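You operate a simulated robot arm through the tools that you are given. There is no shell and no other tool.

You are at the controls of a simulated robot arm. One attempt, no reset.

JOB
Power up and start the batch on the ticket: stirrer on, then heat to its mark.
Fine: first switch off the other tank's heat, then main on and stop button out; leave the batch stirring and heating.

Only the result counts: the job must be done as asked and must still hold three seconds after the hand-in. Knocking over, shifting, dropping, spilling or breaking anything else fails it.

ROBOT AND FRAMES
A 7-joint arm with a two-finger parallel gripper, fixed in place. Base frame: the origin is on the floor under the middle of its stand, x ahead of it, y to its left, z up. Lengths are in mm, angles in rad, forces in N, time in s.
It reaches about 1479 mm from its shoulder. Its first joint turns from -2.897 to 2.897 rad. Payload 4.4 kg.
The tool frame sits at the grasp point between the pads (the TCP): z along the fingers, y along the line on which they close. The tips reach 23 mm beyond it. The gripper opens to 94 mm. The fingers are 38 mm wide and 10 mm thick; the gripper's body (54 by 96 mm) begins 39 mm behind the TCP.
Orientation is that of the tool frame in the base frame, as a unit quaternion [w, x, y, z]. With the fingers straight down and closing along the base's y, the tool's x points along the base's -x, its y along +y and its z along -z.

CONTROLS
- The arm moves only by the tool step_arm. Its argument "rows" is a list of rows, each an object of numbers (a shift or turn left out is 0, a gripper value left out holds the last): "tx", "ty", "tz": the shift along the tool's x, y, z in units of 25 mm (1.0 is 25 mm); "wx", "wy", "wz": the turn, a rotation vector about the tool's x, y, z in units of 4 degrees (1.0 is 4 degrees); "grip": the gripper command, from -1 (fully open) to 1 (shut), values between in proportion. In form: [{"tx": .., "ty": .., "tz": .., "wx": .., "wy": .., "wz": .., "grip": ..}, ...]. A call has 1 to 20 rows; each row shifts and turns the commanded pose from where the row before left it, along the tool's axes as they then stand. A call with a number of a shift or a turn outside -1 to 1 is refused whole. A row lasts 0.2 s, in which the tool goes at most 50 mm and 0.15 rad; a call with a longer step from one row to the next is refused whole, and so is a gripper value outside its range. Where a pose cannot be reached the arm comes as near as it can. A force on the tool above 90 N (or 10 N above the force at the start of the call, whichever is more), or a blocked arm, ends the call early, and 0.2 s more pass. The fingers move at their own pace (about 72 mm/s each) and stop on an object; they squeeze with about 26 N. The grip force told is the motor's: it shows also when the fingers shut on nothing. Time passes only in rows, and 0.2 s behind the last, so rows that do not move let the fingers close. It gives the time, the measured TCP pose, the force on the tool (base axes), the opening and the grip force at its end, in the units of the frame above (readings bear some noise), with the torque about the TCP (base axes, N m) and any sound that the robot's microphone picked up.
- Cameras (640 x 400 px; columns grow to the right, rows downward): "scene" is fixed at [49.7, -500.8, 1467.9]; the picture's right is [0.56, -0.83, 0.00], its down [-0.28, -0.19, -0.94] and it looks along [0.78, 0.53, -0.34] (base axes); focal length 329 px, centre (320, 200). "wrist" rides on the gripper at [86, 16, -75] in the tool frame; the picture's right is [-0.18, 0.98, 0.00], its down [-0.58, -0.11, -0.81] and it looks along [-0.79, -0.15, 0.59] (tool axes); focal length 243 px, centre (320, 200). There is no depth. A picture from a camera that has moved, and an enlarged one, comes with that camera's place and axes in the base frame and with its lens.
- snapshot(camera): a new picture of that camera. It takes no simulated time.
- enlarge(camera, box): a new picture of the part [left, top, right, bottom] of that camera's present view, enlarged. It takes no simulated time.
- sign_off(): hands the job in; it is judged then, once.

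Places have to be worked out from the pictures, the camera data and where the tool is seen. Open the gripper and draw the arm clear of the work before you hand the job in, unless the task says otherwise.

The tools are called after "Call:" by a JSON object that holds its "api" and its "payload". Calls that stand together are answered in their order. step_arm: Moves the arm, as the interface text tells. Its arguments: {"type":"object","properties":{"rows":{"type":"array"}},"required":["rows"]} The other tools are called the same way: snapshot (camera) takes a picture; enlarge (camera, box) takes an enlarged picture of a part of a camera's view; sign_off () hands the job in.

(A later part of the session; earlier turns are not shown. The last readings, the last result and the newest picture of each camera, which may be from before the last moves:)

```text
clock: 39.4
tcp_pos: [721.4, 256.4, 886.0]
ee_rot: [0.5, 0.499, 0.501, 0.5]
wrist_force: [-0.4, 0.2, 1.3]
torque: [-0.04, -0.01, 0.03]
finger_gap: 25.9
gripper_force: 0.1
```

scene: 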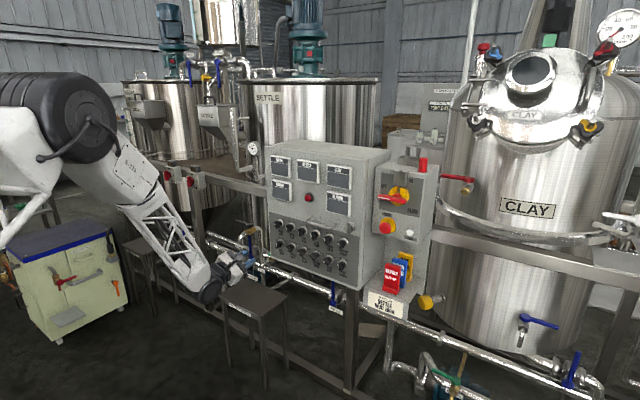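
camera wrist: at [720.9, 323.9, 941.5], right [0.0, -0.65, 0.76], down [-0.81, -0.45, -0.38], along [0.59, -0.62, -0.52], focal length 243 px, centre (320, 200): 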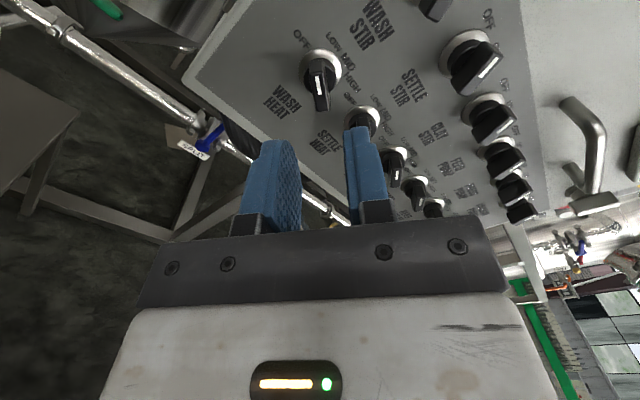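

Orientation is exactly −270° roll (tool x = +y, tool y = +z). Travelling to in front of the MAIN handle.

Call:
{"api": "step_arm", "payload": {"rows": [{"tx": -0.95, "ty": 0.57}, {"tx": -0.95, "ty": 0.57}, {"tx": -0.95, "ty": 0.57}, {"tx": -0.95, "ty": 0.57}, {"tx": -0.95, "ty": 0.57}, {"tx": -0.95, "ty": 0.57}, {"tx": -0.95, "ty": 0.57}, {"tx": -0.95, "ty": 0.57}, {"tx": -0.95, "ty": 0.57}, {"tx": -0.95, "ty": 0.57}, {"tx": -0.95, "ty": 0.57}, {"tx": -0.95, "ty": 0.57}, {"tx": -0.95, "ty": 0.57}, {"tx": -0.95, "ty": 0.57}, {"tx": -0.95, "ty": 0.57}, {"tx": -0.95, "ty": 0.57}, {"tx": -0.95, "ty": 0.57}, {"tx": -0.95, "ty": 0.57}, {}]}}

Call:
{"api": "snapshot", "payload": {"camera": "wrist"}}

Call:
{"api": "snapshot", "payload": {"camera": "scene"}}

```text
clock: 43.4
tcp_pos: [692.0, 28.0, 1189.2]
ee_rot: [0.504, 0.506, 0.496, 0.493]
wrist_force: [-0.3, -0.6, -0.7]
torque: [-0.01, -0.02, 0.0]
finger_gap: 25.9
gripper_force: 0.0
out of reach, approached as far as the arm can: row 8, 9, 10, 11, 12, 13, 14, 15, 16, 17, 18
```

```text
taken
camera wrist: at [618.8, 116.5, 1205.0], right [0.0, -0.18, 0.98], down [-0.82, -0.57, -0.1], along [0.57, -0.8, -0.15], focal length 243 px, centre (320, 200)
```

wrist: 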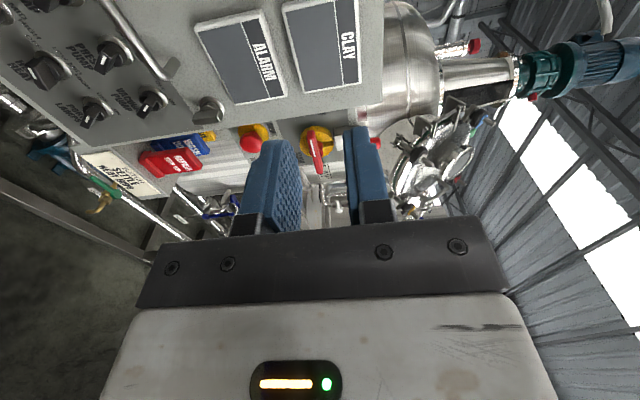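

```text
taken
```

scene: 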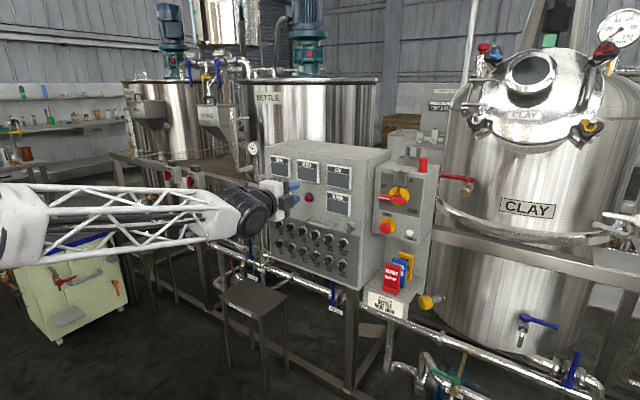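

Reach ran out at y≈28 in this roll, so a wrist limit again. I'll roll back towards −180° here and then try the sideways travel in that orientation.

Call:
{"api": "step_arm", "payload": {"rows": [{"wz": 1}, {"wz": 1}, {"wz": 1}, {"wz": 1}, {"wz": 1}, {"wz": 1}, {"wz": 1}, {"wz": 1}, {"wz": 1}, {"wz": 1}, {"wz": 1}, {"wz": 1}, {"wz": 1}, {"wz": 1}, {"wz": 1}, {"wz": 1}, {"wz": 1}, {"wz": 1}, {"wz": 1}, {"wz": 1}]}}

Call:
{"api": "snapshot", "payload": {"camera": "scene"}}

```text
clock: 47.6
tcp_pos: [692.1, 36.4, 1189.7]
ee_rot: [0.065, 0.705, 0.059, 0.704]
wrist_force: [0.5, 0.4, 0.3]
torque: [-0.01, -0.03, -0.01]
finger_gap: 25.8
gripper_force: 0.0
out of reach, approached as far as the arm can: row 1
```

```text
taken
```

scene: 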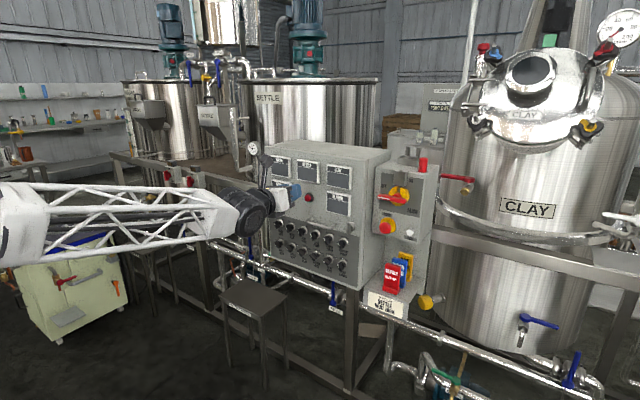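

Now near roll −190°. I'll travel right toward y≈−172, z≈1145 in this orientation.

Call:
{"api": "step_arm", "payload": {"rows": [{"ty": 0.98, "tx": -0.4}, {"ty": 0.98, "tx": -0.4}, {"ty": 0.98, "tx": -0.4}, {"ty": 0.98, "tx": -0.4}, {"ty": 0.98, "tx": -0.4}, {"ty": 0.98, "tx": -0.4}, {"ty": 0.98, "tx": -0.4}, {"ty": 0.98, "tx": -0.4}, {}]}}

```text
clock: 49.6
tcp_pos: [675.0, 21.6, 1189.5]
ee_rot: [0.072, 0.707, 0.053, 0.701]
wrist_force: [-0.4, 0.3, -0.7]
torque: [0.01, 0.0, 0.03]
finger_gap: 25.9
gripper_force: 0.0
out of reach, approached as far as the arm can: row 1, 2, 3, 4, 5, 6, 7, 8
```

Still limited, so it's an arm posture limit rather than the roll. Let me look at the arm's posture in the scene.

Call:
{"api": "snapshot", "payload": {"camera": "scene"}}

Call:
{"api": "enlarge", "payload": {"camera": "scene", "box": [0, 120, 320, 320]}}

```text
taken
```

scene: 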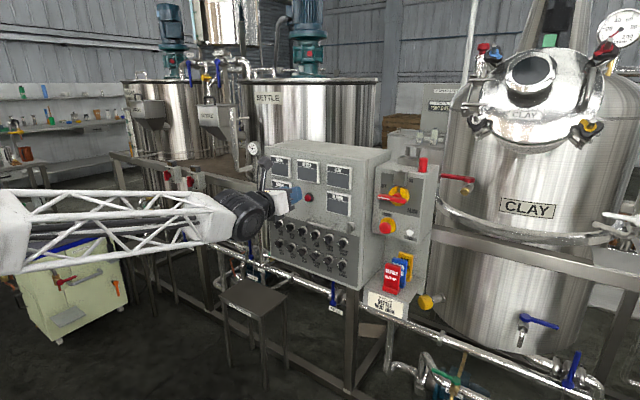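

```text
2.00 times, centred on (160, 220) of scene
camera zoom: at [49.7, -500.8, 1467.9], right [0.56, -0.83, 0.0], down [-0.28, -0.19, -0.94], along [0.78, 0.53, -0.34], focal length 658 px, centre (640, 160)
```

zoom: 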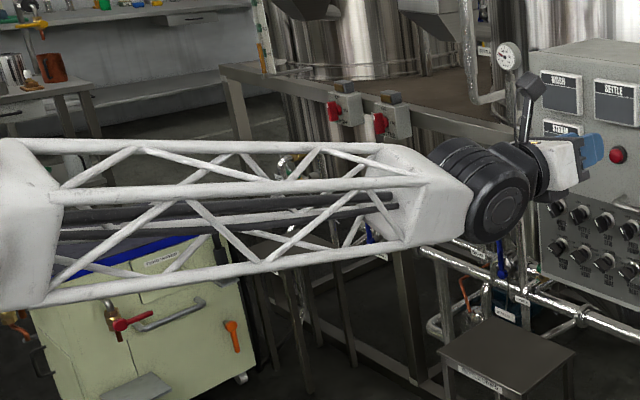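

The forearm is nearly in line with the tool (wrist singularity), which blocks sideways moves. I'll pitch the tool back to pointing down here, move over in that well-conditioned posture, and pitch forward again at the new spot.

Call:
{"api": "step_arm", "payload": {"rows": [{"wx": 0.17, "wy": -0.985}, {"wx": 0.17, "wy": -0.985}, {"wx": 0.17, "wy": -0.985}, {"wx": 0.17, "wy": -0.985}, {"wx": 0.17, "wy": -0.985}, {"wx": 0.17, "wy": -0.985}, {"wx": 0.17, "wy": -0.985}, {"wx": 0.17, "wy": -0.985}, {"wx": 0.17, "wy": -0.985}, {"wx": 0.17, "wy": -0.985}, {"wx": 0.17, "wy": -0.985}, {"wx": 0.17, "wy": -0.985}, {"wx": 0.17, "wy": -0.985}, {"wx": 0.17, "wy": -0.985}, {"wx": 0.17, "wy": -0.985}]}}

Call:
{"api": "snapshot", "payload": {"camera": "scene"}}

```text
clock: 52.8
tcp_pos: [677.0, 12.4, 1210.6]
ee_rot: [0.06, 0.908, 0.065, 0.41]
wrist_force: [-0.4, 0.4, -1.2]
torque: [-0.02, -0.01, 0.02]
finger_gap: 25.9
gripper_force: 0.1
out of reach, approached as far as the arm can: row 8, 9, 10, 11, 12, 14
```

```text
taken
```

scene: 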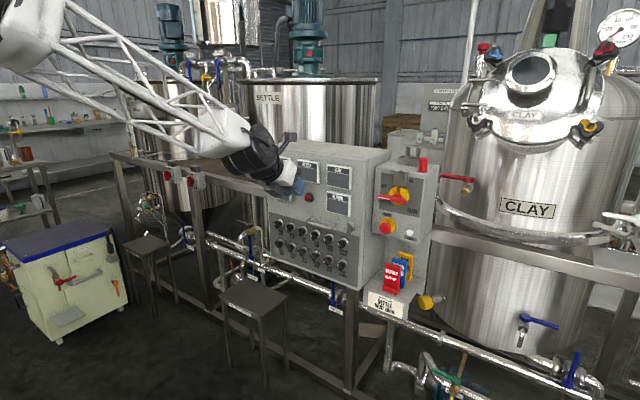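

Some rows hit limits while pitching down. I'll unwind the roll toward its original value in this half-pitched posture, which should free the wrist.

Call:
{"api": "step_arm", "payload": {"rows": [{"wz": 1}, {"wz": 1}, {"wz": 1}, {"wz": 1}, {"wz": 1}, {"wz": 1}, {"wz": 1}, {"wz": 1}, {"wz": 1}, {"wz": 1}, {"wz": 1}, {"wz": 1}, {"wz": 1}, {"wz": 1}, {"wz": 1}, {"wz": 1}, {"wz": 1}, {"wz": 1}, {"wz": 1}, {"wz": 1}]}}

Call:
{"api": "snapshot", "payload": {"camera": "scene"}}

```text
clock: 57.0
tcp_pos: [676.7, 12.7, 1209.7]
ee_rot: [-0.218, 0.736, -0.535, 0.352]
wrist_force: [0.3, 0.3, -0.8]
torque: [0.03, -0.01, -0.03]
finger_gap: 25.9
gripper_force: 0.1
```

```text
taken
```

scene: 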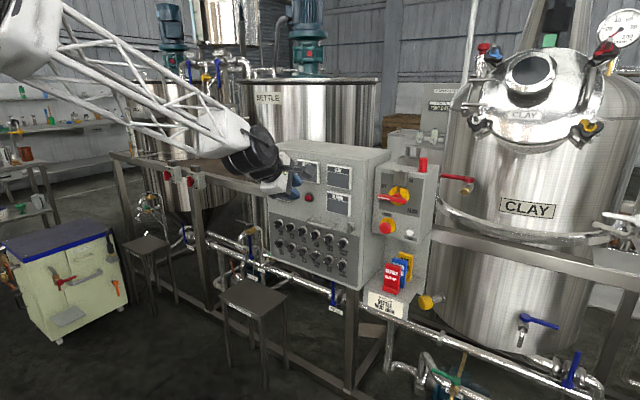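

Rolling was free. Now pitching further down to vertical in this roll.

Call:
{"api": "step_arm", "payload": {"rows": [{"wx": -0.94, "wy": -0.33, "wz": -0.05}, {"wx": -0.94, "wy": -0.33, "wz": -0.05}, {"wx": -0.94, "wy": -0.33, "wz": -0.05}, {"wx": -0.94, "wy": -0.33, "wz": -0.05}, {"wx": -0.94, "wy": -0.33, "wz": -0.05}, {"wx": -0.94, "wy": -0.33, "wz": -0.05}, {"wx": -0.94, "wy": -0.33, "wz": -0.05}, {"wx": -0.94, "wy": -0.33, "wz": -0.05}, {"wx": -0.94, "wy": -0.33, "wz": -0.05}, {"wx": -0.94, "wy": -0.33, "wz": -0.05}, {"wx": -0.94, "wy": -0.33, "wz": -0.05}, {"wx": -0.94, "wy": -0.33, "wz": -0.05}]}}

Call:
{"api": "snapshot", "payload": {"camera": "scene"}}

```text
clock: 59.6
tcp_pos: [676.4, 12.5, 1209.4]
ee_rot: [0.018, 0.814, -0.58, 0.023]
wrist_force: [1.5, 0.3, -0.8]
torque: [0.02, -0.01, -0.02]
finger_gap: 26.0
gripper_force: 0.1
```

```text
taken
```

scene: 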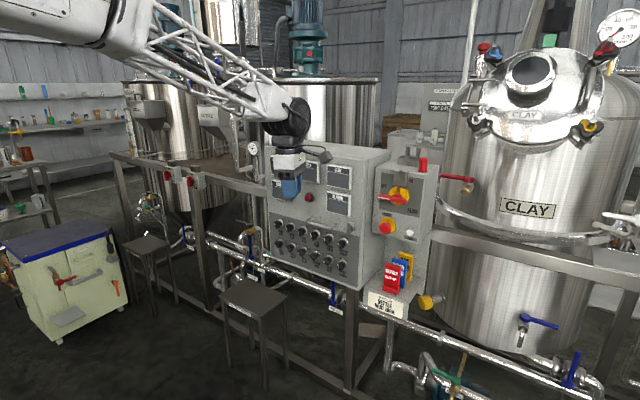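

Pointing down and the elbow is back up in a healthy posture. I'll yaw +19° (so the later forward roll is −90°), level the tool, and slide over to y≈−172.

Call:
{"api": "step_arm", "payload": {"rows": [{"wz": 1}, {"wz": 1}, {"wz": 1}, {"wz": 1}, {"wz": 0.75}, {"wx": -0.24, "wy": -0.8}, {"tx": 0.92}, {"tx": 0.92}, {"tx": 0.92}, {"tx": 0.92}, {"tx": 0.92}, {"tx": 0.92}, {"tx": 0.92}, {"tx": 0.92}, {}]}}

Call:
{"api": "snapshot", "payload": {"camera": "scene"}}

```text
clock: 62.8
tcp_pos: [678.1, -170.9, 1210.6]
ee_rot: [0.001, 0.708, -0.706, 0.001]
wrist_force: [-0.7, -0.1, -0.4]
torque: [-0.01, 0.0, 0.01]
finger_gap: 25.7
gripper_force: 0.1
```

```text
taken
```

scene: 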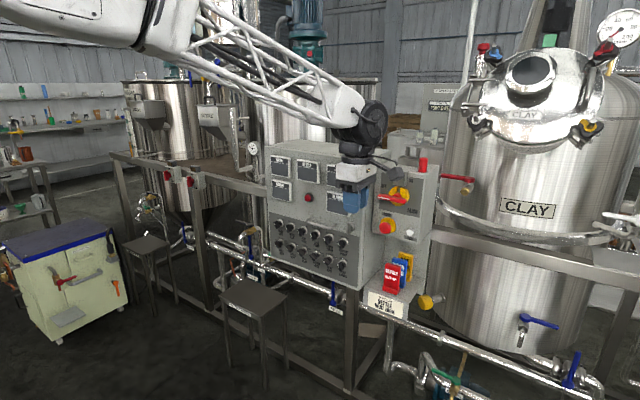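

At y≈−171 pointing down, all in reach. Now pitching forward (+x) with rotation about tool x.

Call:
{"api": "step_arm", "payload": {"rows": [{"wx": 1}, {"wx": 1}, {"wx": 1}, {"wx": 1}, {"wx": 1}, {"wx": 1}, {"wx": 1}, {"wx": 1}, {"wx": 1}, {"wx": 1}, {"wx": 1}, {"wx": 1}, {"wx": 1}, {"wx": 1}, {"wx": 1}, {"wx": 1}, {"wx": 1}, {"wx": 1}]}}

Call:
{"api": "snapshot", "payload": {"camera": "scene"}}

```text
clock: 66.6
tcp_pos: [676.1, -170.8, 1213.5]
ee_rot: [-0.416, 0.572, -0.57, 0.417]
wrist_force: [-0.1, 0.3, 0.3]
torque: [0.06, 0.02, 0.01]
finger_gap: 25.9
gripper_force: 0.0
```

```text
taken
```

scene: 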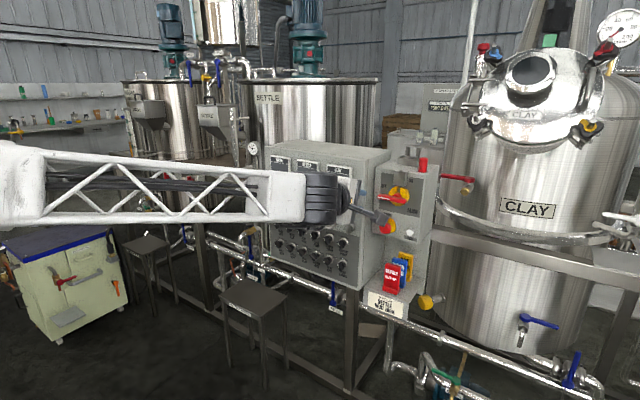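

72° pitched with no limit. Finishing the last 18°.

Call:
{"api": "step_arm", "payload": {"rows": [{"wx": 1}, {"wx": 1}, {"wx": 1}, {"wx": 1}, {"wx": 0.45}, {}]}}

Call:
{"api": "snapshot", "payload": {"camera": "wrist"}}

Call:
{"api": "snapshot", "payload": {"camera": "scene"}}

```text
clock: 68.0
tcp_pos: [677.6, -172.0, 1211.2]
ee_rot: [0.433, -0.559, 0.559, -0.433]
wrist_force: [-0.3, 0.0, -0.2]
torque: [-0.01, 0.01, -0.05]
finger_gap: 26.0
gripper_force: 0.0
out of reach, approached as far as the arm can: row 2, 3, 4
```

```text
taken
camera wrist: at [600.3, -257.2, 1214.3], right [-0.25, 0.19, -0.95], down [-0.75, 0.58, 0.31], along [0.61, 0.79, 0.0], focal length 243 px, centre (320, 200)
```

wrist: 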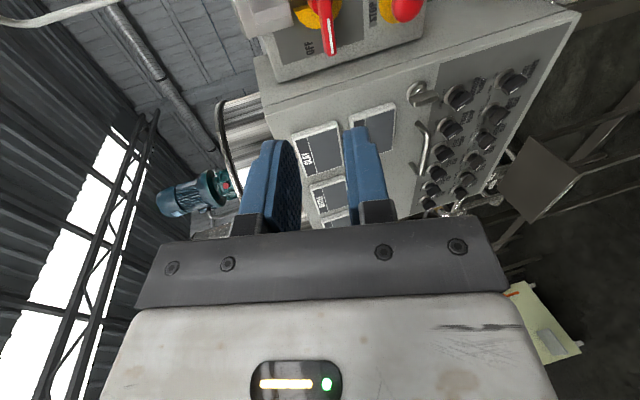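

```text
taken
```

scene: 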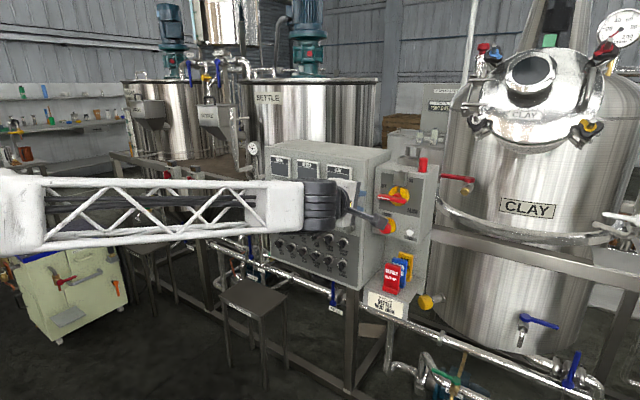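

Pitch stalled at 75° here with the arm quite folded. I'll move 100 mm forward and 67 mm down (toward the handle height) where the arm is more extended, then retry the remaining pitch.

Call:
{"api": "step_arm", "payload": {"rows": [{"ty": 0.32, "tz": 0.91}, {"ty": 0.32, "tz": 0.91}, {"ty": 0.32, "tz": 0.91}, {"ty": 0.32, "tz": 0.91}, {"ty": 0.32, "tz": 0.91}, {}]}}

Call:
{"api": "snapshot", "payload": {"camera": "scene"}}

```text
clock: 69.4
tcp_pos: [773.0, -152.5, 1225.0]
ee_rot: [0.437, -0.555, 0.558, -0.436]
wrist_force: [0.0, -0.1, -1.1]
torque: [0.01, 0.03, -0.03]
finger_gap: 26.1
gripper_force: 0.0
out of reach, approached as far as the arm can: row 1, 2, 3, 4, 5
```

```text
taken
```

scene: 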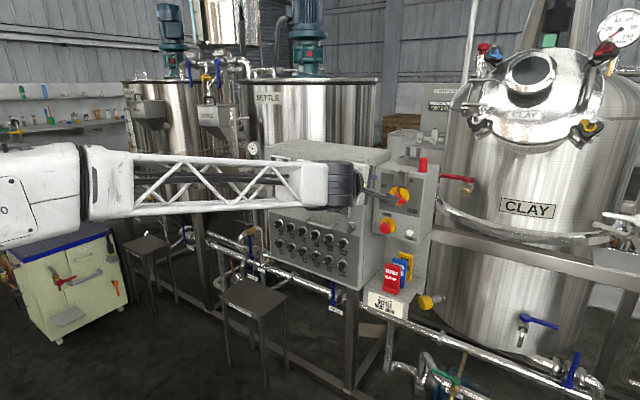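

Movement still clips, consistent with joint 7 at its negative limit in this branch. Rolling the other way round (+180° to roll +90°) should free it; I'll back up slightly and do that.

Call:
{"api": "step_arm", "payload": {"rows": [{"wz": 1}, {"wz": 1}, {"wz": 1}, {"wz": 1}, {"wz": 1}, {"wz": 1}, {"wz": 1}, {"wz": 1}, {"wz": 1}, {"wz": 1}, {"wz": 1}, {"wz": 1}, {"wz": 1}, {"wz": 1}, {"wz": 1}, {"wz": 1}, {"wz": 1}, {"wz": 1}, {"wz": 1}, {"wz": 1}]}}

```text
clock: 73.6
tcp_pos: [773.6, -153.4, 1224.7]
ee_rot: [0.622, -0.068, 0.778, -0.054]
wrist_force: [-0.3, 0.7, 0.7]
torque: [0.02, 0.0, -0.03]
finger_gap: 26.1
gripper_force: 0.1
```

Free so far at roll −10°. Testing the remaining pitch-up of ~12.7° here.

Call:
{"api": "step_arm", "payload": {"rows": [{"wx": 0.173, "wy": -0.985}, {"wx": 0.173, "wy": -0.985}, {"wx": 0.173, "wy": -0.985}, {}]}}

```text
clock: 74.6
tcp_pos: [773.3, -152.9, 1225.5]
ee_rot: [0.7, -0.062, 0.709, -0.061]
wrist_force: [1.2, 0.3, 0.3]
torque: [-0.01, 0.0, -0.02]
finger_gap: 26.1
gripper_force: 0.1
```

That worked, confirming the joint‑7 explanation. Now moving down to the handle's height and to y≈−172.

Call:
{"api": "step_arm", "payload": {"rows": [{"tx": 0.83, "ty": -0.05}, {"tx": 0.83, "ty": -0.05}, {"tx": 0.83, "ty": -0.05}, {"tx": 0.83, "ty": -0.05}, {}]}}

Call:
{"api": "snapshot", "payload": {"camera": "wrist"}}

Call:
{"api": "snapshot", "payload": {"camera": "scene"}}

```text
clock: 75.8
tcp_pos: [772.0, -171.3, 1145.6]
ee_rot: [0.7, -0.062, 0.709, -0.061]
wrist_force: [-0.6, -0.3, -0.1]
torque: [0.0, 0.0, -0.03]
finger_gap: 26.0
gripper_force: 0.1
```

```text
taken
camera wrist: at [696.9, -170.1, 1057.6], right [0.0, 1.0, 0.01], down [-0.8, -0.01, 0.6], along [0.6, -0.01, 0.8], focal length 243 px, centre (320, 200)
```

wrist: 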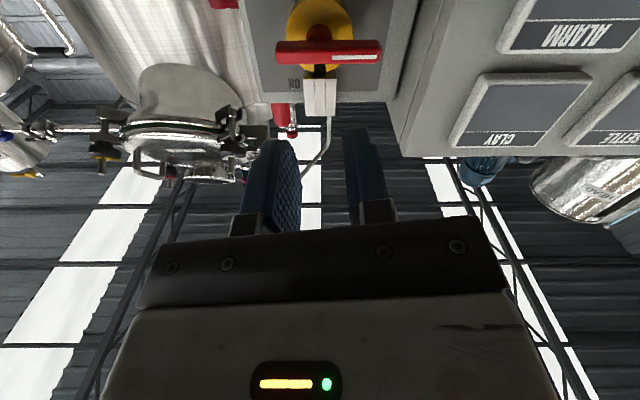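

```text
taken
```

scene: 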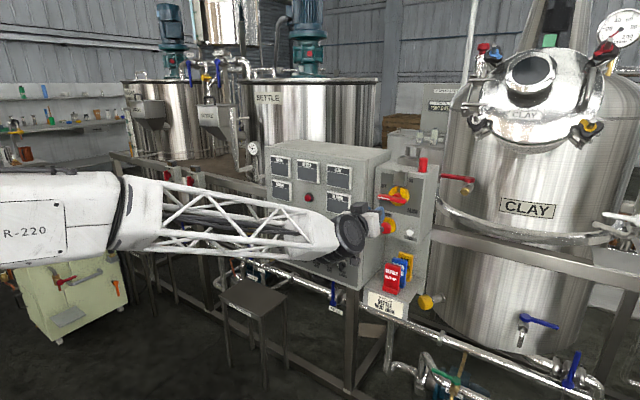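

Now centred before the MAIN switch. I'll enlarge the wrist view to measure the handle.

Call:
{"api": "enlarge", "payload": {"camera": "wrist", "box": [240, 0, 432, 120]}}

Call:
{"api": "enlarge", "payload": {"camera": "scene", "box": [352, 160, 448, 220]}}

```text
3.33 times, centred on (336, 60) of wrist
camera zoom: at [696.9, -170.1, 1057.6], right [0.0, 1.0, 0.01], down [-0.8, -0.01, 0.6], along [0.6, -0.01, 0.8], focal length 809 px, centre (267, 667)
```

zoom: 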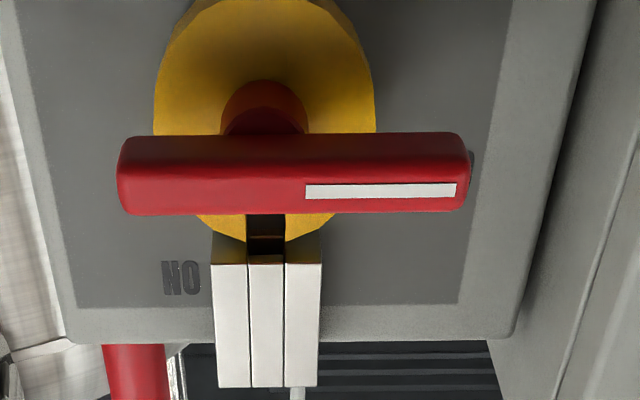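

```text
6.67 times, centred on (400, 190) of scene
camera zoom: at [49.7, -500.8, 1467.9], right [0.56, -0.83, 0.0], down [-0.28, -0.19, -0.94], along [0.78, 0.53, -0.34], focal length 2192 px, centre (-213, 267)
```

zoom: 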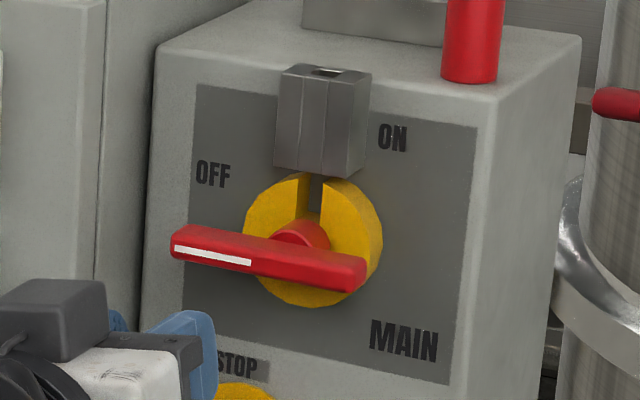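

The hub axis measures y≈−172, z≈1147; handle front x≈903, ~24 mm deep. I'll roll to +90° here (handle horizontal) while still at standoff.

Call:
{"api": "step_arm", "payload": {"rows": [{"wz": 1}, {"wz": 1}, {"wz": 1}, {"wz": 1}, {"wz": 1}, {"wz": 1}, {"wz": 1}, {"wz": 1}, {"wz": 1}, {"wz": 1}, {"wz": 1}, {"wz": 1}, {"wz": 1}, {"wz": 1}, {"wz": 1}, {"wz": 1}, {"wz": 1}, {"wz": 1}, {"wz": 1}, {"wz": 1}]}}

Call:
{"api": "step_arm", "payload": {"rows": [{"wz": 1}, {"wz": 1}, {"wz": 1}, {"wz": 1}, {"wz": 1}, {}]}}

Call:
{"api": "snapshot", "payload": {"camera": "wrist"}}

Call:
{"api": "snapshot", "payload": {"camera": "scene"}}

```text
clock: 80.0
tcp_pos: [773.8, -172.0, 1144.3]
ee_rot: [0.575, 0.409, 0.583, 0.403]
wrist_force: [-0.3, -0.6, 0.2]
torque: [0.02, 0.03, 0.0]
finger_gap: 25.6
gripper_force: 0.1
```

```text
clock: 81.4
tcp_pos: [771.4, -171.1, 1144.0]
ee_rot: [0.496, 0.504, 0.503, 0.497]
wrist_force: [-1.0, -0.2, 0.3]
torque: [-0.03, 0.0, 0.01]
finger_gap: 26.0
gripper_force: 0.0
```

```text
taken
camera wrist: at [697.9, -84.9, 1160.8], right [0.01, -0.19, 0.98], down [-0.81, -0.58, -0.1], along [0.59, -0.79, -0.16], focal length 243 px, centre (320, 200)
```

wrist: 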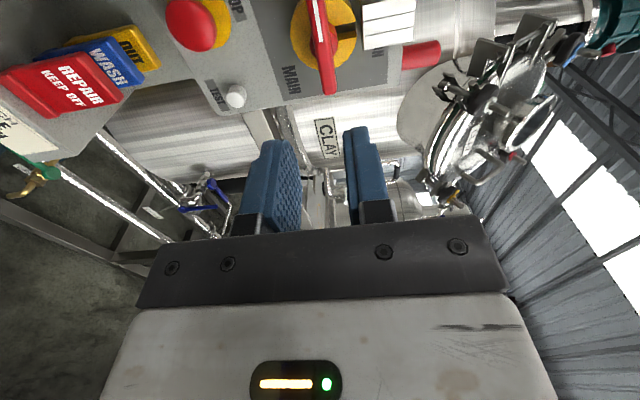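

```text
taken
```

scene: 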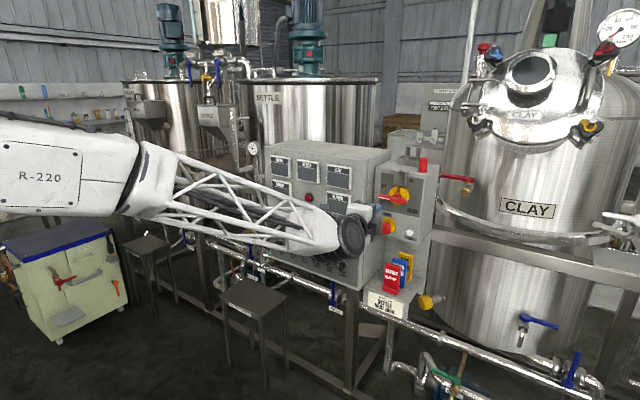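

Roll +90° reached cleanly, and the handle lies along the finger direction. Measuring alignment in an enlarged view.

Call:
{"api": "enlarge", "payload": {"camera": "wrist", "box": [224, 0, 416, 120]}}

```text
3.33 times, centred on (320, 60) of wrist
camera zoom: at [697.9, -84.9, 1160.8], right [0.01, -0.19, 0.98], down [-0.81, -0.58, -0.1], along [0.59, -0.79, -0.16], focal length 809 px, centre (320, 667)
```

zoom: 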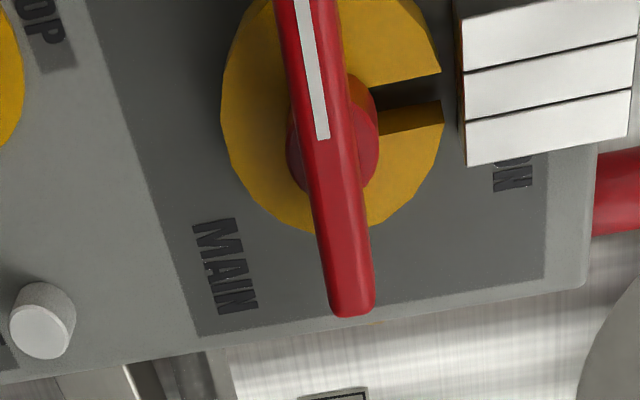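

Handle centreline is at z≈1147.3; I'll raise 2.5 mm, trim the roll, and advance so the tips reach x≈922 around the handle at its hub.

Call:
{"api": "step_arm", "payload": {"rows": [{"ty": 0.1, "tx": -0.03, "wz": -0.2}, {"tz": 1}, {"tz": 1}, {"tz": 1}, {"tz": 1}, {"tz": 0.5}, {}]}}

Call:
{"api": "snapshot", "payload": {"camera": "wrist"}}

Call:
{"api": "enlarge", "payload": {"camera": "scene", "box": [336, 150, 464, 230]}}

```text
clock: 83.0
tcp_pos: [884.8, -172.5, 1146.9]
ee_rot: [0.5, 0.5, 0.506, 0.494]
wrist_force: [0.4, 1.0, 0.3]
torque: [-0.03, -0.03, 0.0]
finger_gap: 26.1
gripper_force: 0.0
```

```text
taken
camera wrist: at [810.4, -85.5, 1160.7], right [0.01, -0.17, 0.99], down [-0.81, -0.58, -0.09], along [0.59, -0.79, -0.15], focal length 243 px, centre (320, 200)
```

wrist: 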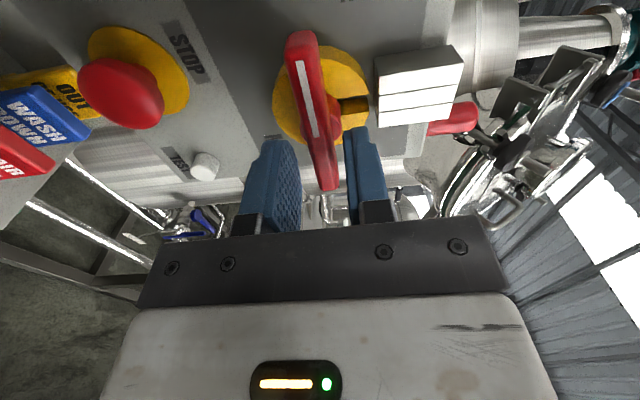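

```text
5.00 times, centred on (400, 190) of scene
camera zoom: at [49.7, -500.8, 1467.9], right [0.56, -0.83, 0.0], down [-0.28, -0.19, -0.94], along [0.78, 0.53, -0.34], focal length 1644 px, centre (-80, 250)
```

zoom: 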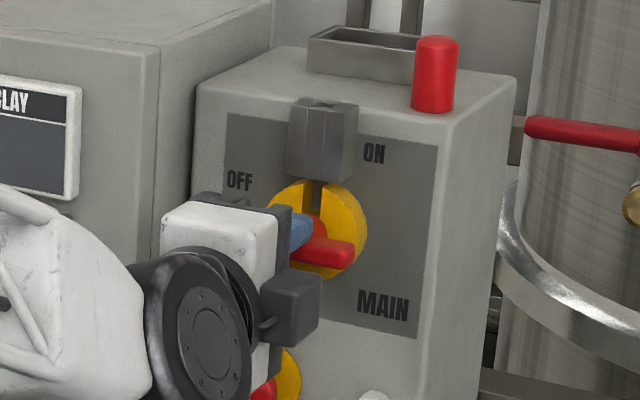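

Fingers straddle the handle at x≈908 tips. Advancing another 12 mm and closing.

Call:
{"api": "step_arm", "payload": {"rows": [{"tz": 0.5}, {}, {"grip": 1}, {}, {}, {}]}}

Call:
{"api": "enlarge", "payload": {"camera": "wrist", "box": [192, 0, 448, 160]}}

```text
clock: 84.4
tcp_pos: [897.7, -173.8, 1145.5]
ee_rot: [0.5, 0.5, 0.506, 0.495]
wrist_force: [9.9, 1.6, 9.2]
torque: [0.98, -0.8, 0.11]
finger_gap: 12.9
gripper_force: 45.2
```

```text
2.50 times, centred on (320, 80) of wrist
camera zoom: at [823.1, -85.9, 1160.7], right [0.01, -0.17, 0.99], down [-0.81, -0.58, -0.09], along [0.59, -0.79, -0.14], focal length 606 px, centre (320, 500)
```

zoom: 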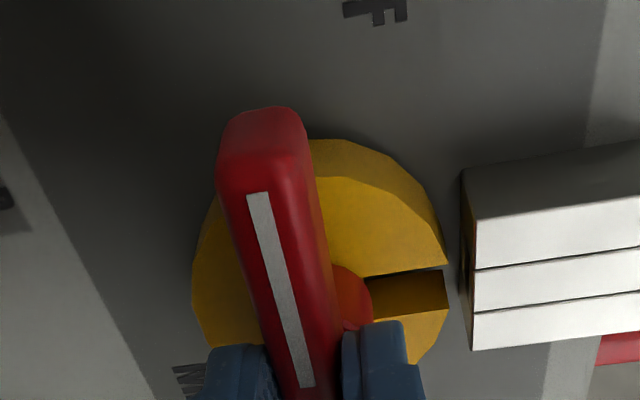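

Handle gripped (12.9 mm). Turning clockwise, first ~28°, checking load.

Call:
{"api": "step_arm", "payload": {"rows": [{"wz": 0.7}, {"wz": 0.7}, {"wz": 0.7}, {"wz": 0.7}, {"wz": 0.7}, {"wz": 0.7}, {"wz": 0.7}, {"wz": 0.7}, {"wz": 0.7}, {"wz": 0.7}]}}

```text
clock: 86.6
tcp_pos: [898.2, -173.4, 1145.5]
ee_rot: [0.365, 0.608, 0.371, 0.6]
wrist_force: [4.4, -5.1, -0.9]
torque: [-0.02, -0.82, 0.19]
finger_gap: 13.0
gripper_force: 44.6
```

Low loads, roll now ~118°. Continuing clockwise.

Call:
{"api": "step_arm", "payload": {"rows": [{"wz": 0.7}, {"wz": 0.7}, {"wz": 0.7}, {"wz": 0.7}, {"wz": 0.7}, {"wz": 0.7}, {"wz": 0.7}, {"wz": 0.7}, {"wz": 0.7}, {"wz": 0.7}]}}

Call:
{"api": "snapshot", "payload": {"camera": "wrist"}}

```text
clock: 88.8
tcp_pos: [896.2, -172.3, 1145.2]
ee_rot: [0.209, 0.68, 0.212, 0.67]
wrist_force: [18.8, 2.0, -10.9]
torque: [0.01, -0.45, -0.27]
finger_gap: 12.9
gripper_force: 45.0
```

```text
taken
camera wrist: at [823.9, -136.4, 1225.5], right [0.01, -0.91, 0.41], down [-0.81, -0.24, -0.53], along [0.58, -0.33, -0.74], focal length 243 px, centre (320, 200)
```

wrist: 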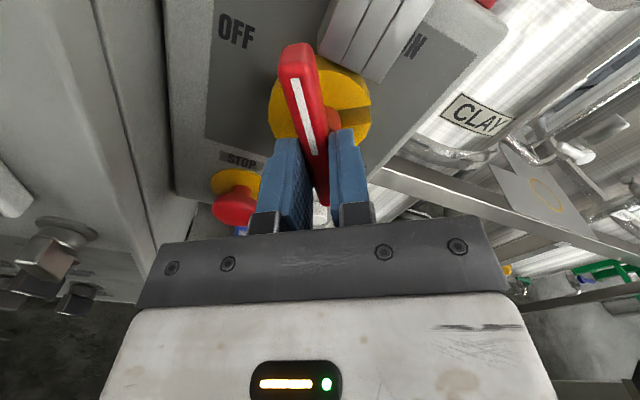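

Handle at about −35° now, turning freely. Continuing.

Call:
{"api": "step_arm", "payload": {"rows": [{"wz": 0.7}, {"wz": 0.7}, {"wz": 0.7}, {"wz": 0.7}, {"wz": 0.7}, {"wz": 0.7}, {"wz": 0.7}, {"wz": 0.7}, {"wz": 0.7}, {"wz": 0.7}, {"wz": 0.7}, {"wz": 0.7}, {"wz": 0.4}]}}

Call:
{"api": "snapshot", "payload": {"camera": "wrist"}}

Call:
{"api": "enlarge", "payload": {"camera": "scene", "box": [336, 150, 464, 230]}}

```text
clock: 91.6
tcp_pos: [897.1, -171.4, 1144.7]
ee_rot: [-0.004, 0.712, -0.002, 0.702]
wrist_force: [-20.3, 19.8, -24.8]
torque: [-0.67, 0.4, 0.28]
finger_gap: 12.7
gripper_force: 45.2
```

```text
taken
camera wrist: at [824.1, -188.7, 1231.5], right [0.0, -0.98, -0.19], down [-0.81, 0.11, -0.57], along [0.58, 0.16, -0.8], focal length 243 px, centre (320, 200)
```

wrist: 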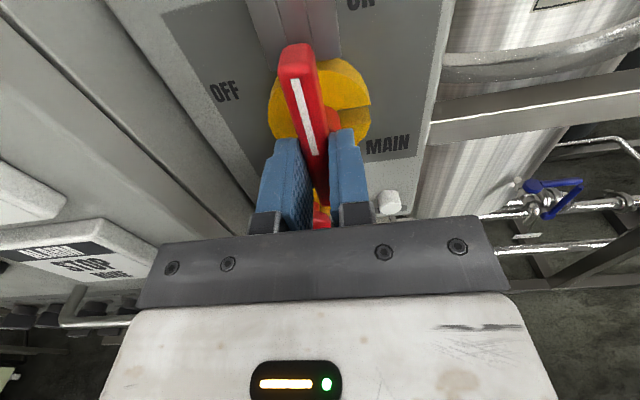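

```text
5.00 times, centred on (400, 190) of scene
camera zoom: at [49.7, -500.8, 1467.9], right [0.56, -0.83, 0.0], down [-0.28, -0.19, -0.94], along [0.78, 0.53, -0.34], focal length 1644 px, centre (-80, 250)
```

zoom: 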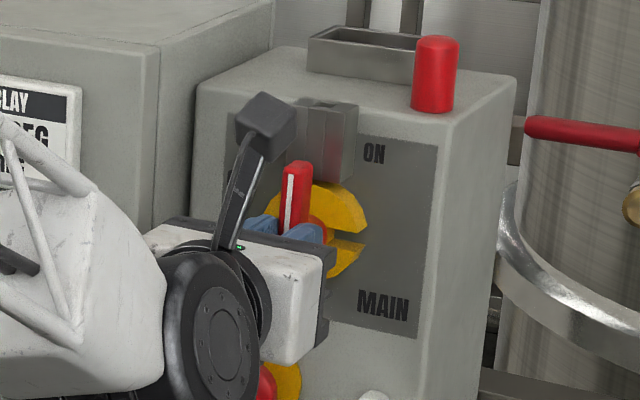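

The handle is vertical now and the CLAY display seems to have lit. Let me zoom on the displays to see whether main power is on.

Call:
{"api": "enlarge", "payload": {"camera": "scene", "box": [260, 140, 388, 220]}}

Call:
{"api": "enlarge", "payload": {"camera": "wrist", "box": [0, 180, 192, 300]}}

Call:
{"api": "enlarge", "payload": {"camera": "wrist", "box": [224, 0, 416, 120]}}

```text
5.00 times, centred on (324, 180) of scene
camera zoom: at [49.7, -500.8, 1467.9], right [0.56, -0.83, 0.0], down [-0.28, -0.19, -0.94], along [0.78, 0.53, -0.34], focal length 1644 px, centre (300, 300)
```

zoom: 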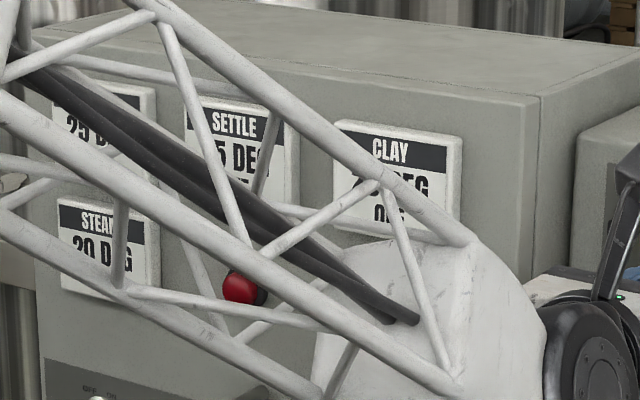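

```text
3.33 times, centred on (96, 240) of wrist
camera zoom: at [824.1, -188.7, 1231.5], right [0.0, -0.98, -0.19], down [-0.81, 0.11, -0.57], along [0.58, 0.16, -0.8], focal length 809 px, centre (1067, 67)
```

zoom: 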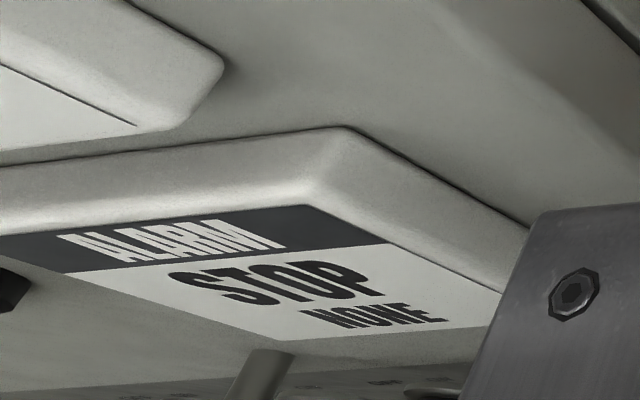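

```text
3.33 times, centred on (320, 60) of wrist
camera zoom: at [824.1, -188.7, 1231.5], right [0.0, -0.98, -0.19], down [-0.81, 0.11, -0.57], along [0.58, 0.16, -0.8], focal length 809 px, centre (320, 667)
```

zoom: 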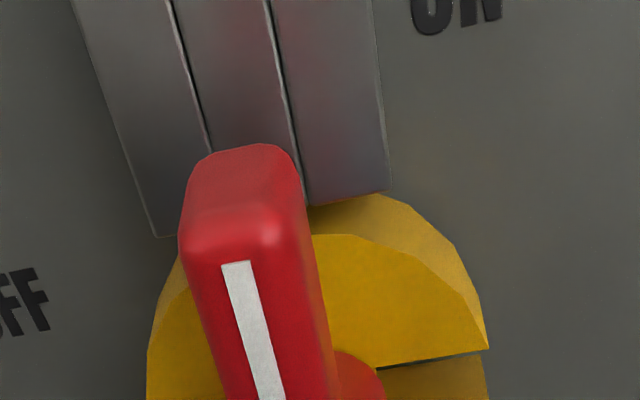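

The displays are lit and ALARM shows STOP, so MAIN is on. I'll nudge 2° more to confirm the handle is at its end stop.

Call:
{"api": "step_arm", "payload": {"rows": [{"wz": 0.5}, {}]}}

```text
clock: 92.2
tcp_pos: [897.9, -171.9, 1144.9]
ee_rot: [-0.015, 0.712, -0.015, 0.702]
wrist_force: [-19.1, 18.0, -23.8]
torque: [-1.82, 0.47, 0.31]
finger_gap: 13.4
gripper_force: 45.9
```

The torque rises sharply (end stop), so MAIN is fully ON. I'll undo the overtravel, release and back out.

Call:
{"api": "step_arm", "payload": {"rows": [{"wz": -0.6}, {"grip": 0.3}, {}, {}, {"tz": -0.5}, {"tz": -1}, {"tz": -1}, {"tz": -1}, {}]}}

Call:
{"api": "snapshot", "payload": {"camera": "wrist"}}

Call:
{"api": "enlarge", "payload": {"camera": "scene", "box": [352, 150, 448, 210]}}

Call:
{"api": "enlarge", "payload": {"camera": "scene", "box": [352, 200, 448, 260]}}

```text
clock: 94.2
tcp_pos: [810.2, -172.9, 1146.0]
ee_rot: [-0.001, 0.712, 0.0, 0.702]
wrist_force: [-0.3, -0.1, 0.4]
torque: [0.0, 0.0, -0.01]
finger_gap: 32.9
gripper_force: 0.0
```

```text
taken
camera wrist: at [735.7, -188.5, 1233.4], right [0.0, -0.98, -0.19], down [-0.81, 0.11, -0.57], along [0.58, 0.15, -0.8], focal length 243 px, centre (320, 200)
```

wrist: 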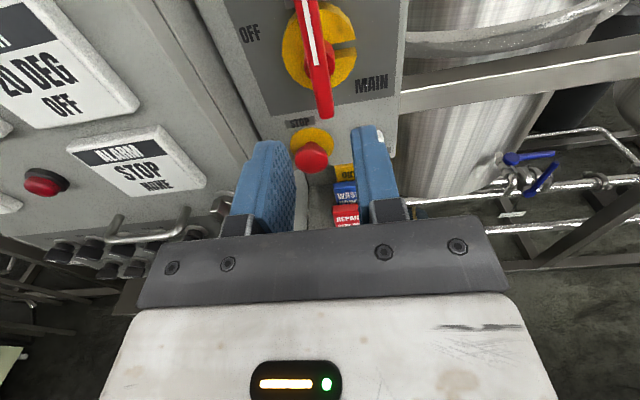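

```text
6.67 times, centred on (400, 180) of scene
camera zoom: at [49.7, -500.8, 1467.9], right [0.56, -0.83, 0.0], down [-0.28, -0.19, -0.94], along [0.78, 0.53, -0.34], focal length 2192 px, centre (-213, 333)
```

zoom: 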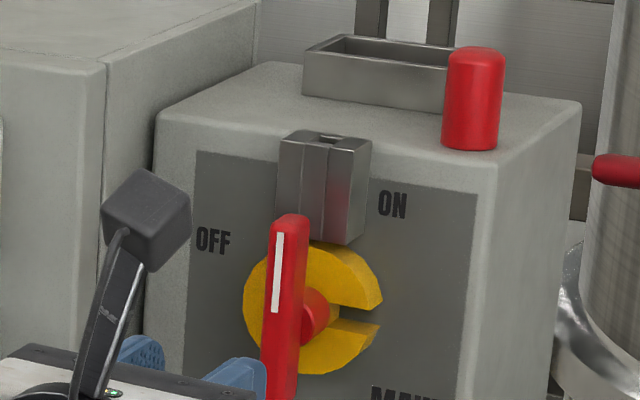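

```text
6.67 times, centred on (400, 230) of scene
camera zoom: at [49.7, -500.8, 1467.9], right [0.56, -0.83, 0.0], down [-0.28, -0.19, -0.94], along [0.78, 0.53, -0.34], focal length 2192 px, centre (-213, 0)
```

zoom: 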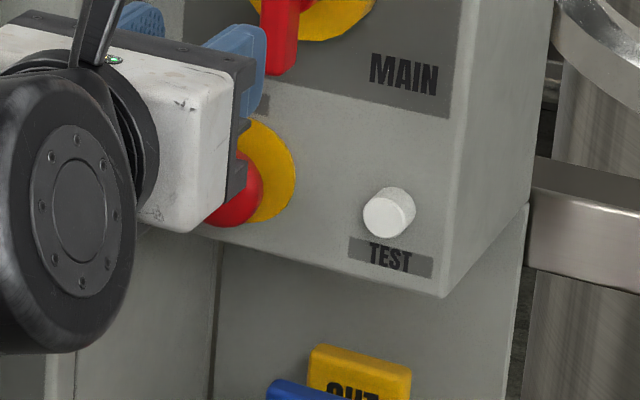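

MAIN is on and stays on. Next the STOP button, near [934, −138, 1042]; let me look at it closely.

Call:
{"api": "enlarge", "payload": {"camera": "wrist", "box": [256, 100, 400, 190]}}

Call:
{"api": "enlarge", "payload": {"camera": "wrist", "box": [0, 0, 224, 140]}}

Call:
{"api": "enlarge", "payload": {"camera": "wrist", "box": [0, 110, 224, 250]}}

```text
4.44 times, centred on (328, 145) of wrist
camera zoom: at [735.7, -188.5, 1233.4], right [0.0, -0.98, -0.19], down [-0.81, 0.11, -0.57], along [0.58, 0.15, -0.8], focal length 1078 px, centre (284, 444)
```

zoom: 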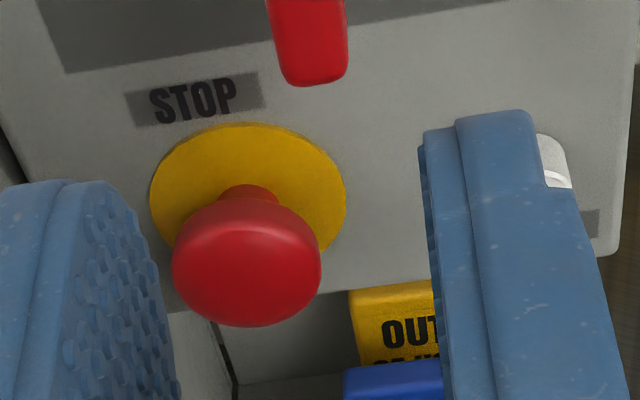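

```text
2.86 times, centred on (112, 70) of wrist
camera zoom: at [735.7, -188.5, 1233.4], right [0.0, -0.98, -0.19], down [-0.81, 0.11, -0.57], along [0.58, 0.15, -0.8], focal length 693 px, centre (914, 571)
```

zoom: 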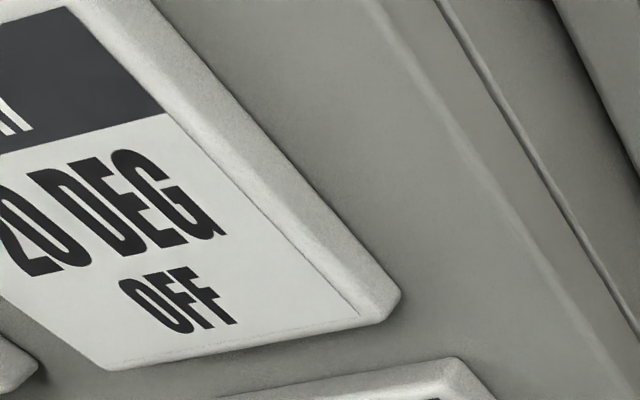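

```text
2.86 times, centred on (112, 180) of wrist
camera zoom: at [735.7, -188.5, 1233.4], right [0.0, -0.98, -0.19], down [-0.81, 0.11, -0.57], along [0.58, 0.15, -0.8], focal length 693 px, centre (914, 257)
```

zoom: 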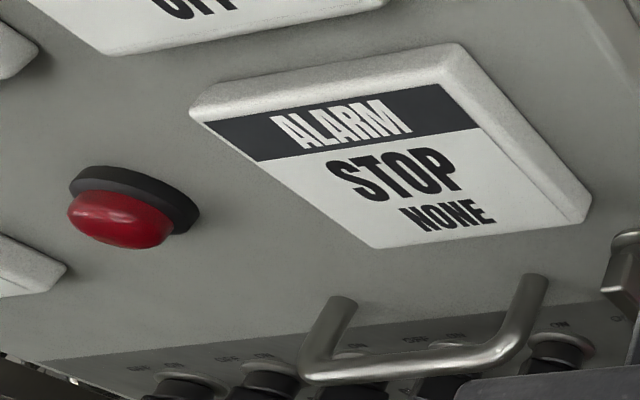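

The STOP head is a ~40 mm mushroom with a stem behind it, centred about y≈−142, z≈1040. I'll move down in front of it at roll 180° with the gripper opened to ~54 mm, then re-measure.

Call:
{"api": "step_arm", "payload": {"rows": [{"wy": 0.2, "grip": -0.15}, {"tx": -0.85, "ty": -0.25}, {"tx": -0.85, "ty": -0.25}, {"tx": -0.85, "ty": -0.25}, {"tx": -0.85, "ty": -0.25}, {"tx": -0.85, "ty": -0.25}, {}]}}

Call:
{"api": "snapshot", "payload": {"camera": "wrist"}}

Call:
{"api": "enlarge", "payload": {"camera": "wrist", "box": [224, 0, 416, 120]}}

```text
clock: 95.8
tcp_pos: [809.0, -141.5, 1039.0]
ee_rot: [-0.001, 0.707, -0.001, 0.707]
wrist_force: [-0.3, -0.1, -0.5]
torque: [0.01, 0.02, 0.02]
finger_gap: 54.4
gripper_force: 0.1
```

```text
taken
camera wrist: at [734.5, -157.7, 1124.8], right [0.0, -0.98, -0.19], down [-0.81, 0.11, -0.58], along [0.59, 0.15, -0.79], focal length 243 px, centre (320, 200)
```

wrist: 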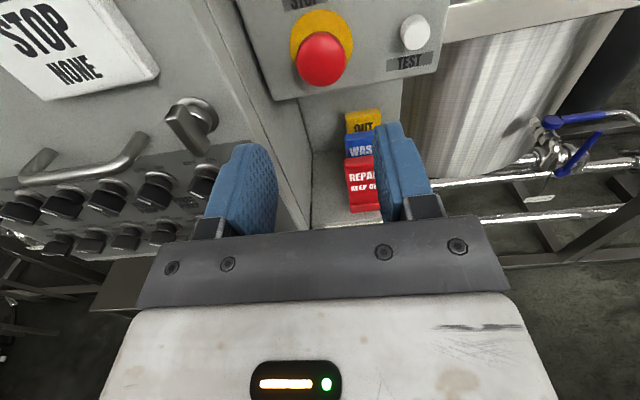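

```text
3.33 times, centred on (320, 60) of wrist
camera zoom: at [734.5, -157.7, 1124.8], right [0.0, -0.98, -0.19], down [-0.81, 0.11, -0.58], along [0.59, 0.15, -0.79], focal length 809 px, centre (320, 667)
```

zoom: 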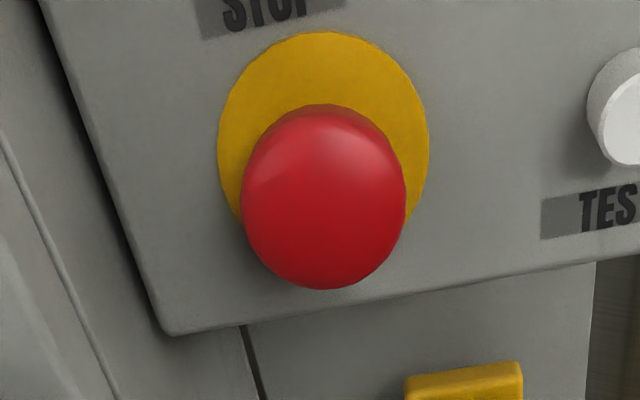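

Alignment is within ~1 mm (head ⌀≈39 mm). Advancing with fingers left and right of the head toward x≈945 at the tips.

Call:
{"api": "step_arm", "payload": {"rows": [{"ty": 0.03, "tz": 0.5}, {"tz": 1}, {"tz": 1}, {"tz": 1}, {"tz": 0.5}, {}]}}

Call:
{"api": "snapshot", "payload": {"camera": "wrist"}}

Call:
{"api": "enlarge", "payload": {"camera": "scene", "box": [340, 180, 468, 260]}}

```text
clock: 97.2
tcp_pos: [911.2, -141.3, 1040.1]
ee_rot: [-0.002, 0.706, 0.0, 0.708]
wrist_force: [-0.2, -1.1, 0.6]
torque: [-0.04, -0.01, -0.03]
finger_gap: 54.0
gripper_force: 0.0
```

```text
taken
camera wrist: at [836.0, -157.8, 1126.3], right [0.0, -0.98, -0.19], down [-0.81, 0.11, -0.58], along [0.59, 0.15, -0.79], focal length 243 px, centre (320, 200)
```

wrist: 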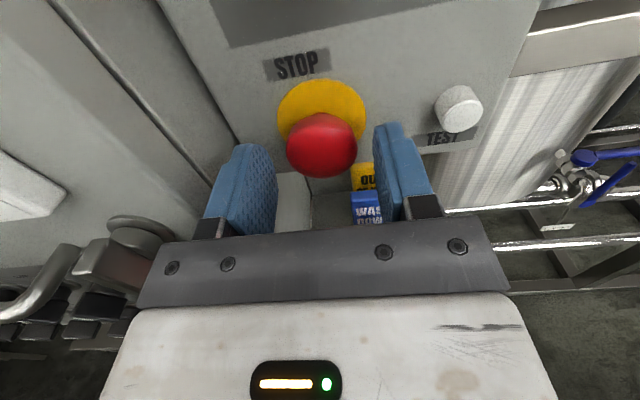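

```text
5.00 times, centred on (404, 220) of scene
camera zoom: at [49.7, -500.8, 1467.9], right [0.56, -0.83, 0.0], down [-0.28, -0.19, -0.94], along [0.78, 0.53, -0.34], focal length 1644 px, centre (-100, 100)
```

zoom: 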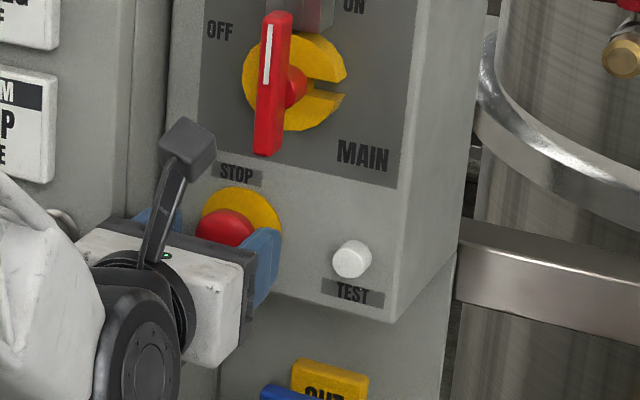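

The head sits between the pads with clearance. Advancing 12 mm more and closing on it.

Call:
{"api": "step_arm", "payload": {"rows": [{"tz": 0.48}, {}, {"grip": 1}, {}, {}, {}]}}

Call:
{"api": "enlarge", "payload": {"camera": "wrist", "box": [208, 60, 432, 200]}}

```text
clock: 98.6
tcp_pos: [923.3, -141.6, 1040.5]
ee_rot: [-0.001, 0.707, 0.0, 0.707]
wrist_force: [-0.3, -12.3, -1.8]
torque: [-0.02, 0.05, -0.19]
finger_gap: 37.8
gripper_force: 45.0
```

```text
2.86 times, centred on (320, 130) of wrist
camera zoom: at [848.1, -158.0, 1126.4], right [0.0, -0.98, -0.19], down [-0.81, 0.11, -0.58], along [0.59, 0.15, -0.79], focal length 693 px, centre (320, 400)
```

zoom: 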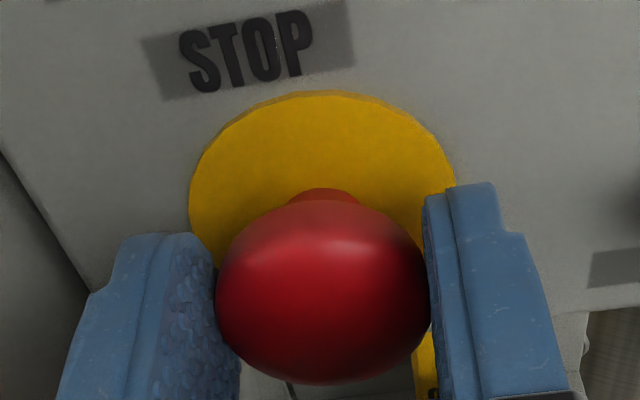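

Head gripped (37.8 mm). Trying a straight pull of about 6 mm in small steps, watching force and gap.

Call:
{"api": "step_arm", "payload": {"rows": [{"tz": -0.06}, {"tz": -0.06}, {"tz": -0.06}, {"tz": -0.06}, {}]}}

Call:
{"api": "enlarge", "payload": {"camera": "wrist", "box": [208, 60, 432, 200]}}

Call:
{"api": "enlarge", "payload": {"camera": "scene", "box": [268, 140, 364, 200]}}

```text
clock: 99.8
tcp_pos: [917.1, -142.8, 1039.5]
ee_rot: [0.0, 0.707, -0.001, 0.707]
wrist_force: [-2.5, -12.1, -3.4]
torque: [-0.01, 0.1, -0.15]
finger_gap: 37.5
gripper_force: 45.7
```

```text
2.86 times, centred on (320, 130) of wrist
camera zoom: at [841.7, -158.0, 1126.4], right [0.0, -0.98, -0.19], down [-0.81, 0.11, -0.58], along [0.59, 0.15, -0.79], focal length 693 px, centre (320, 400)
```

zoom: 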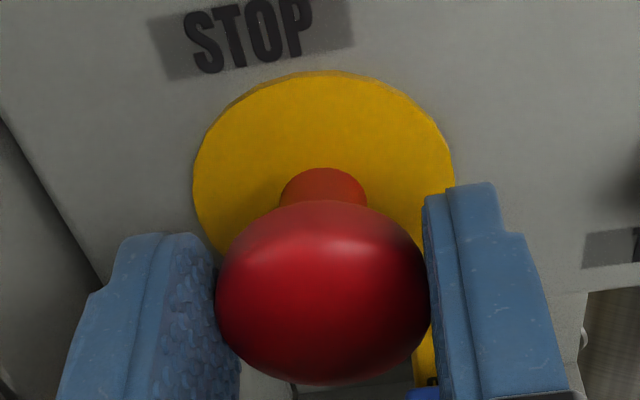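

```text
6.67 times, centred on (316, 170) of scene
camera zoom: at [49.7, -500.8, 1467.9], right [0.56, -0.83, 0.0], down [-0.28, -0.19, -0.94], along [0.78, 0.53, -0.34], focal length 2192 px, centre (347, 400)
```

zoom: 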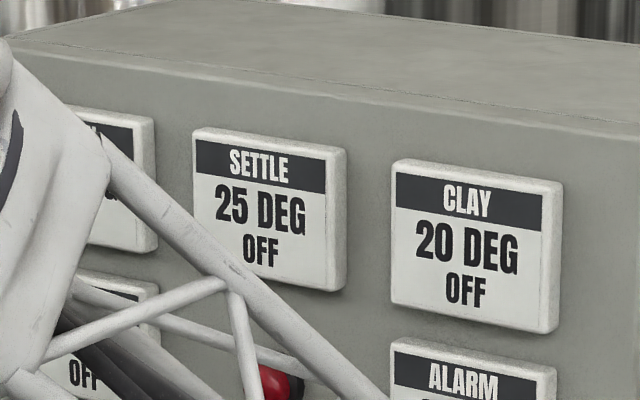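

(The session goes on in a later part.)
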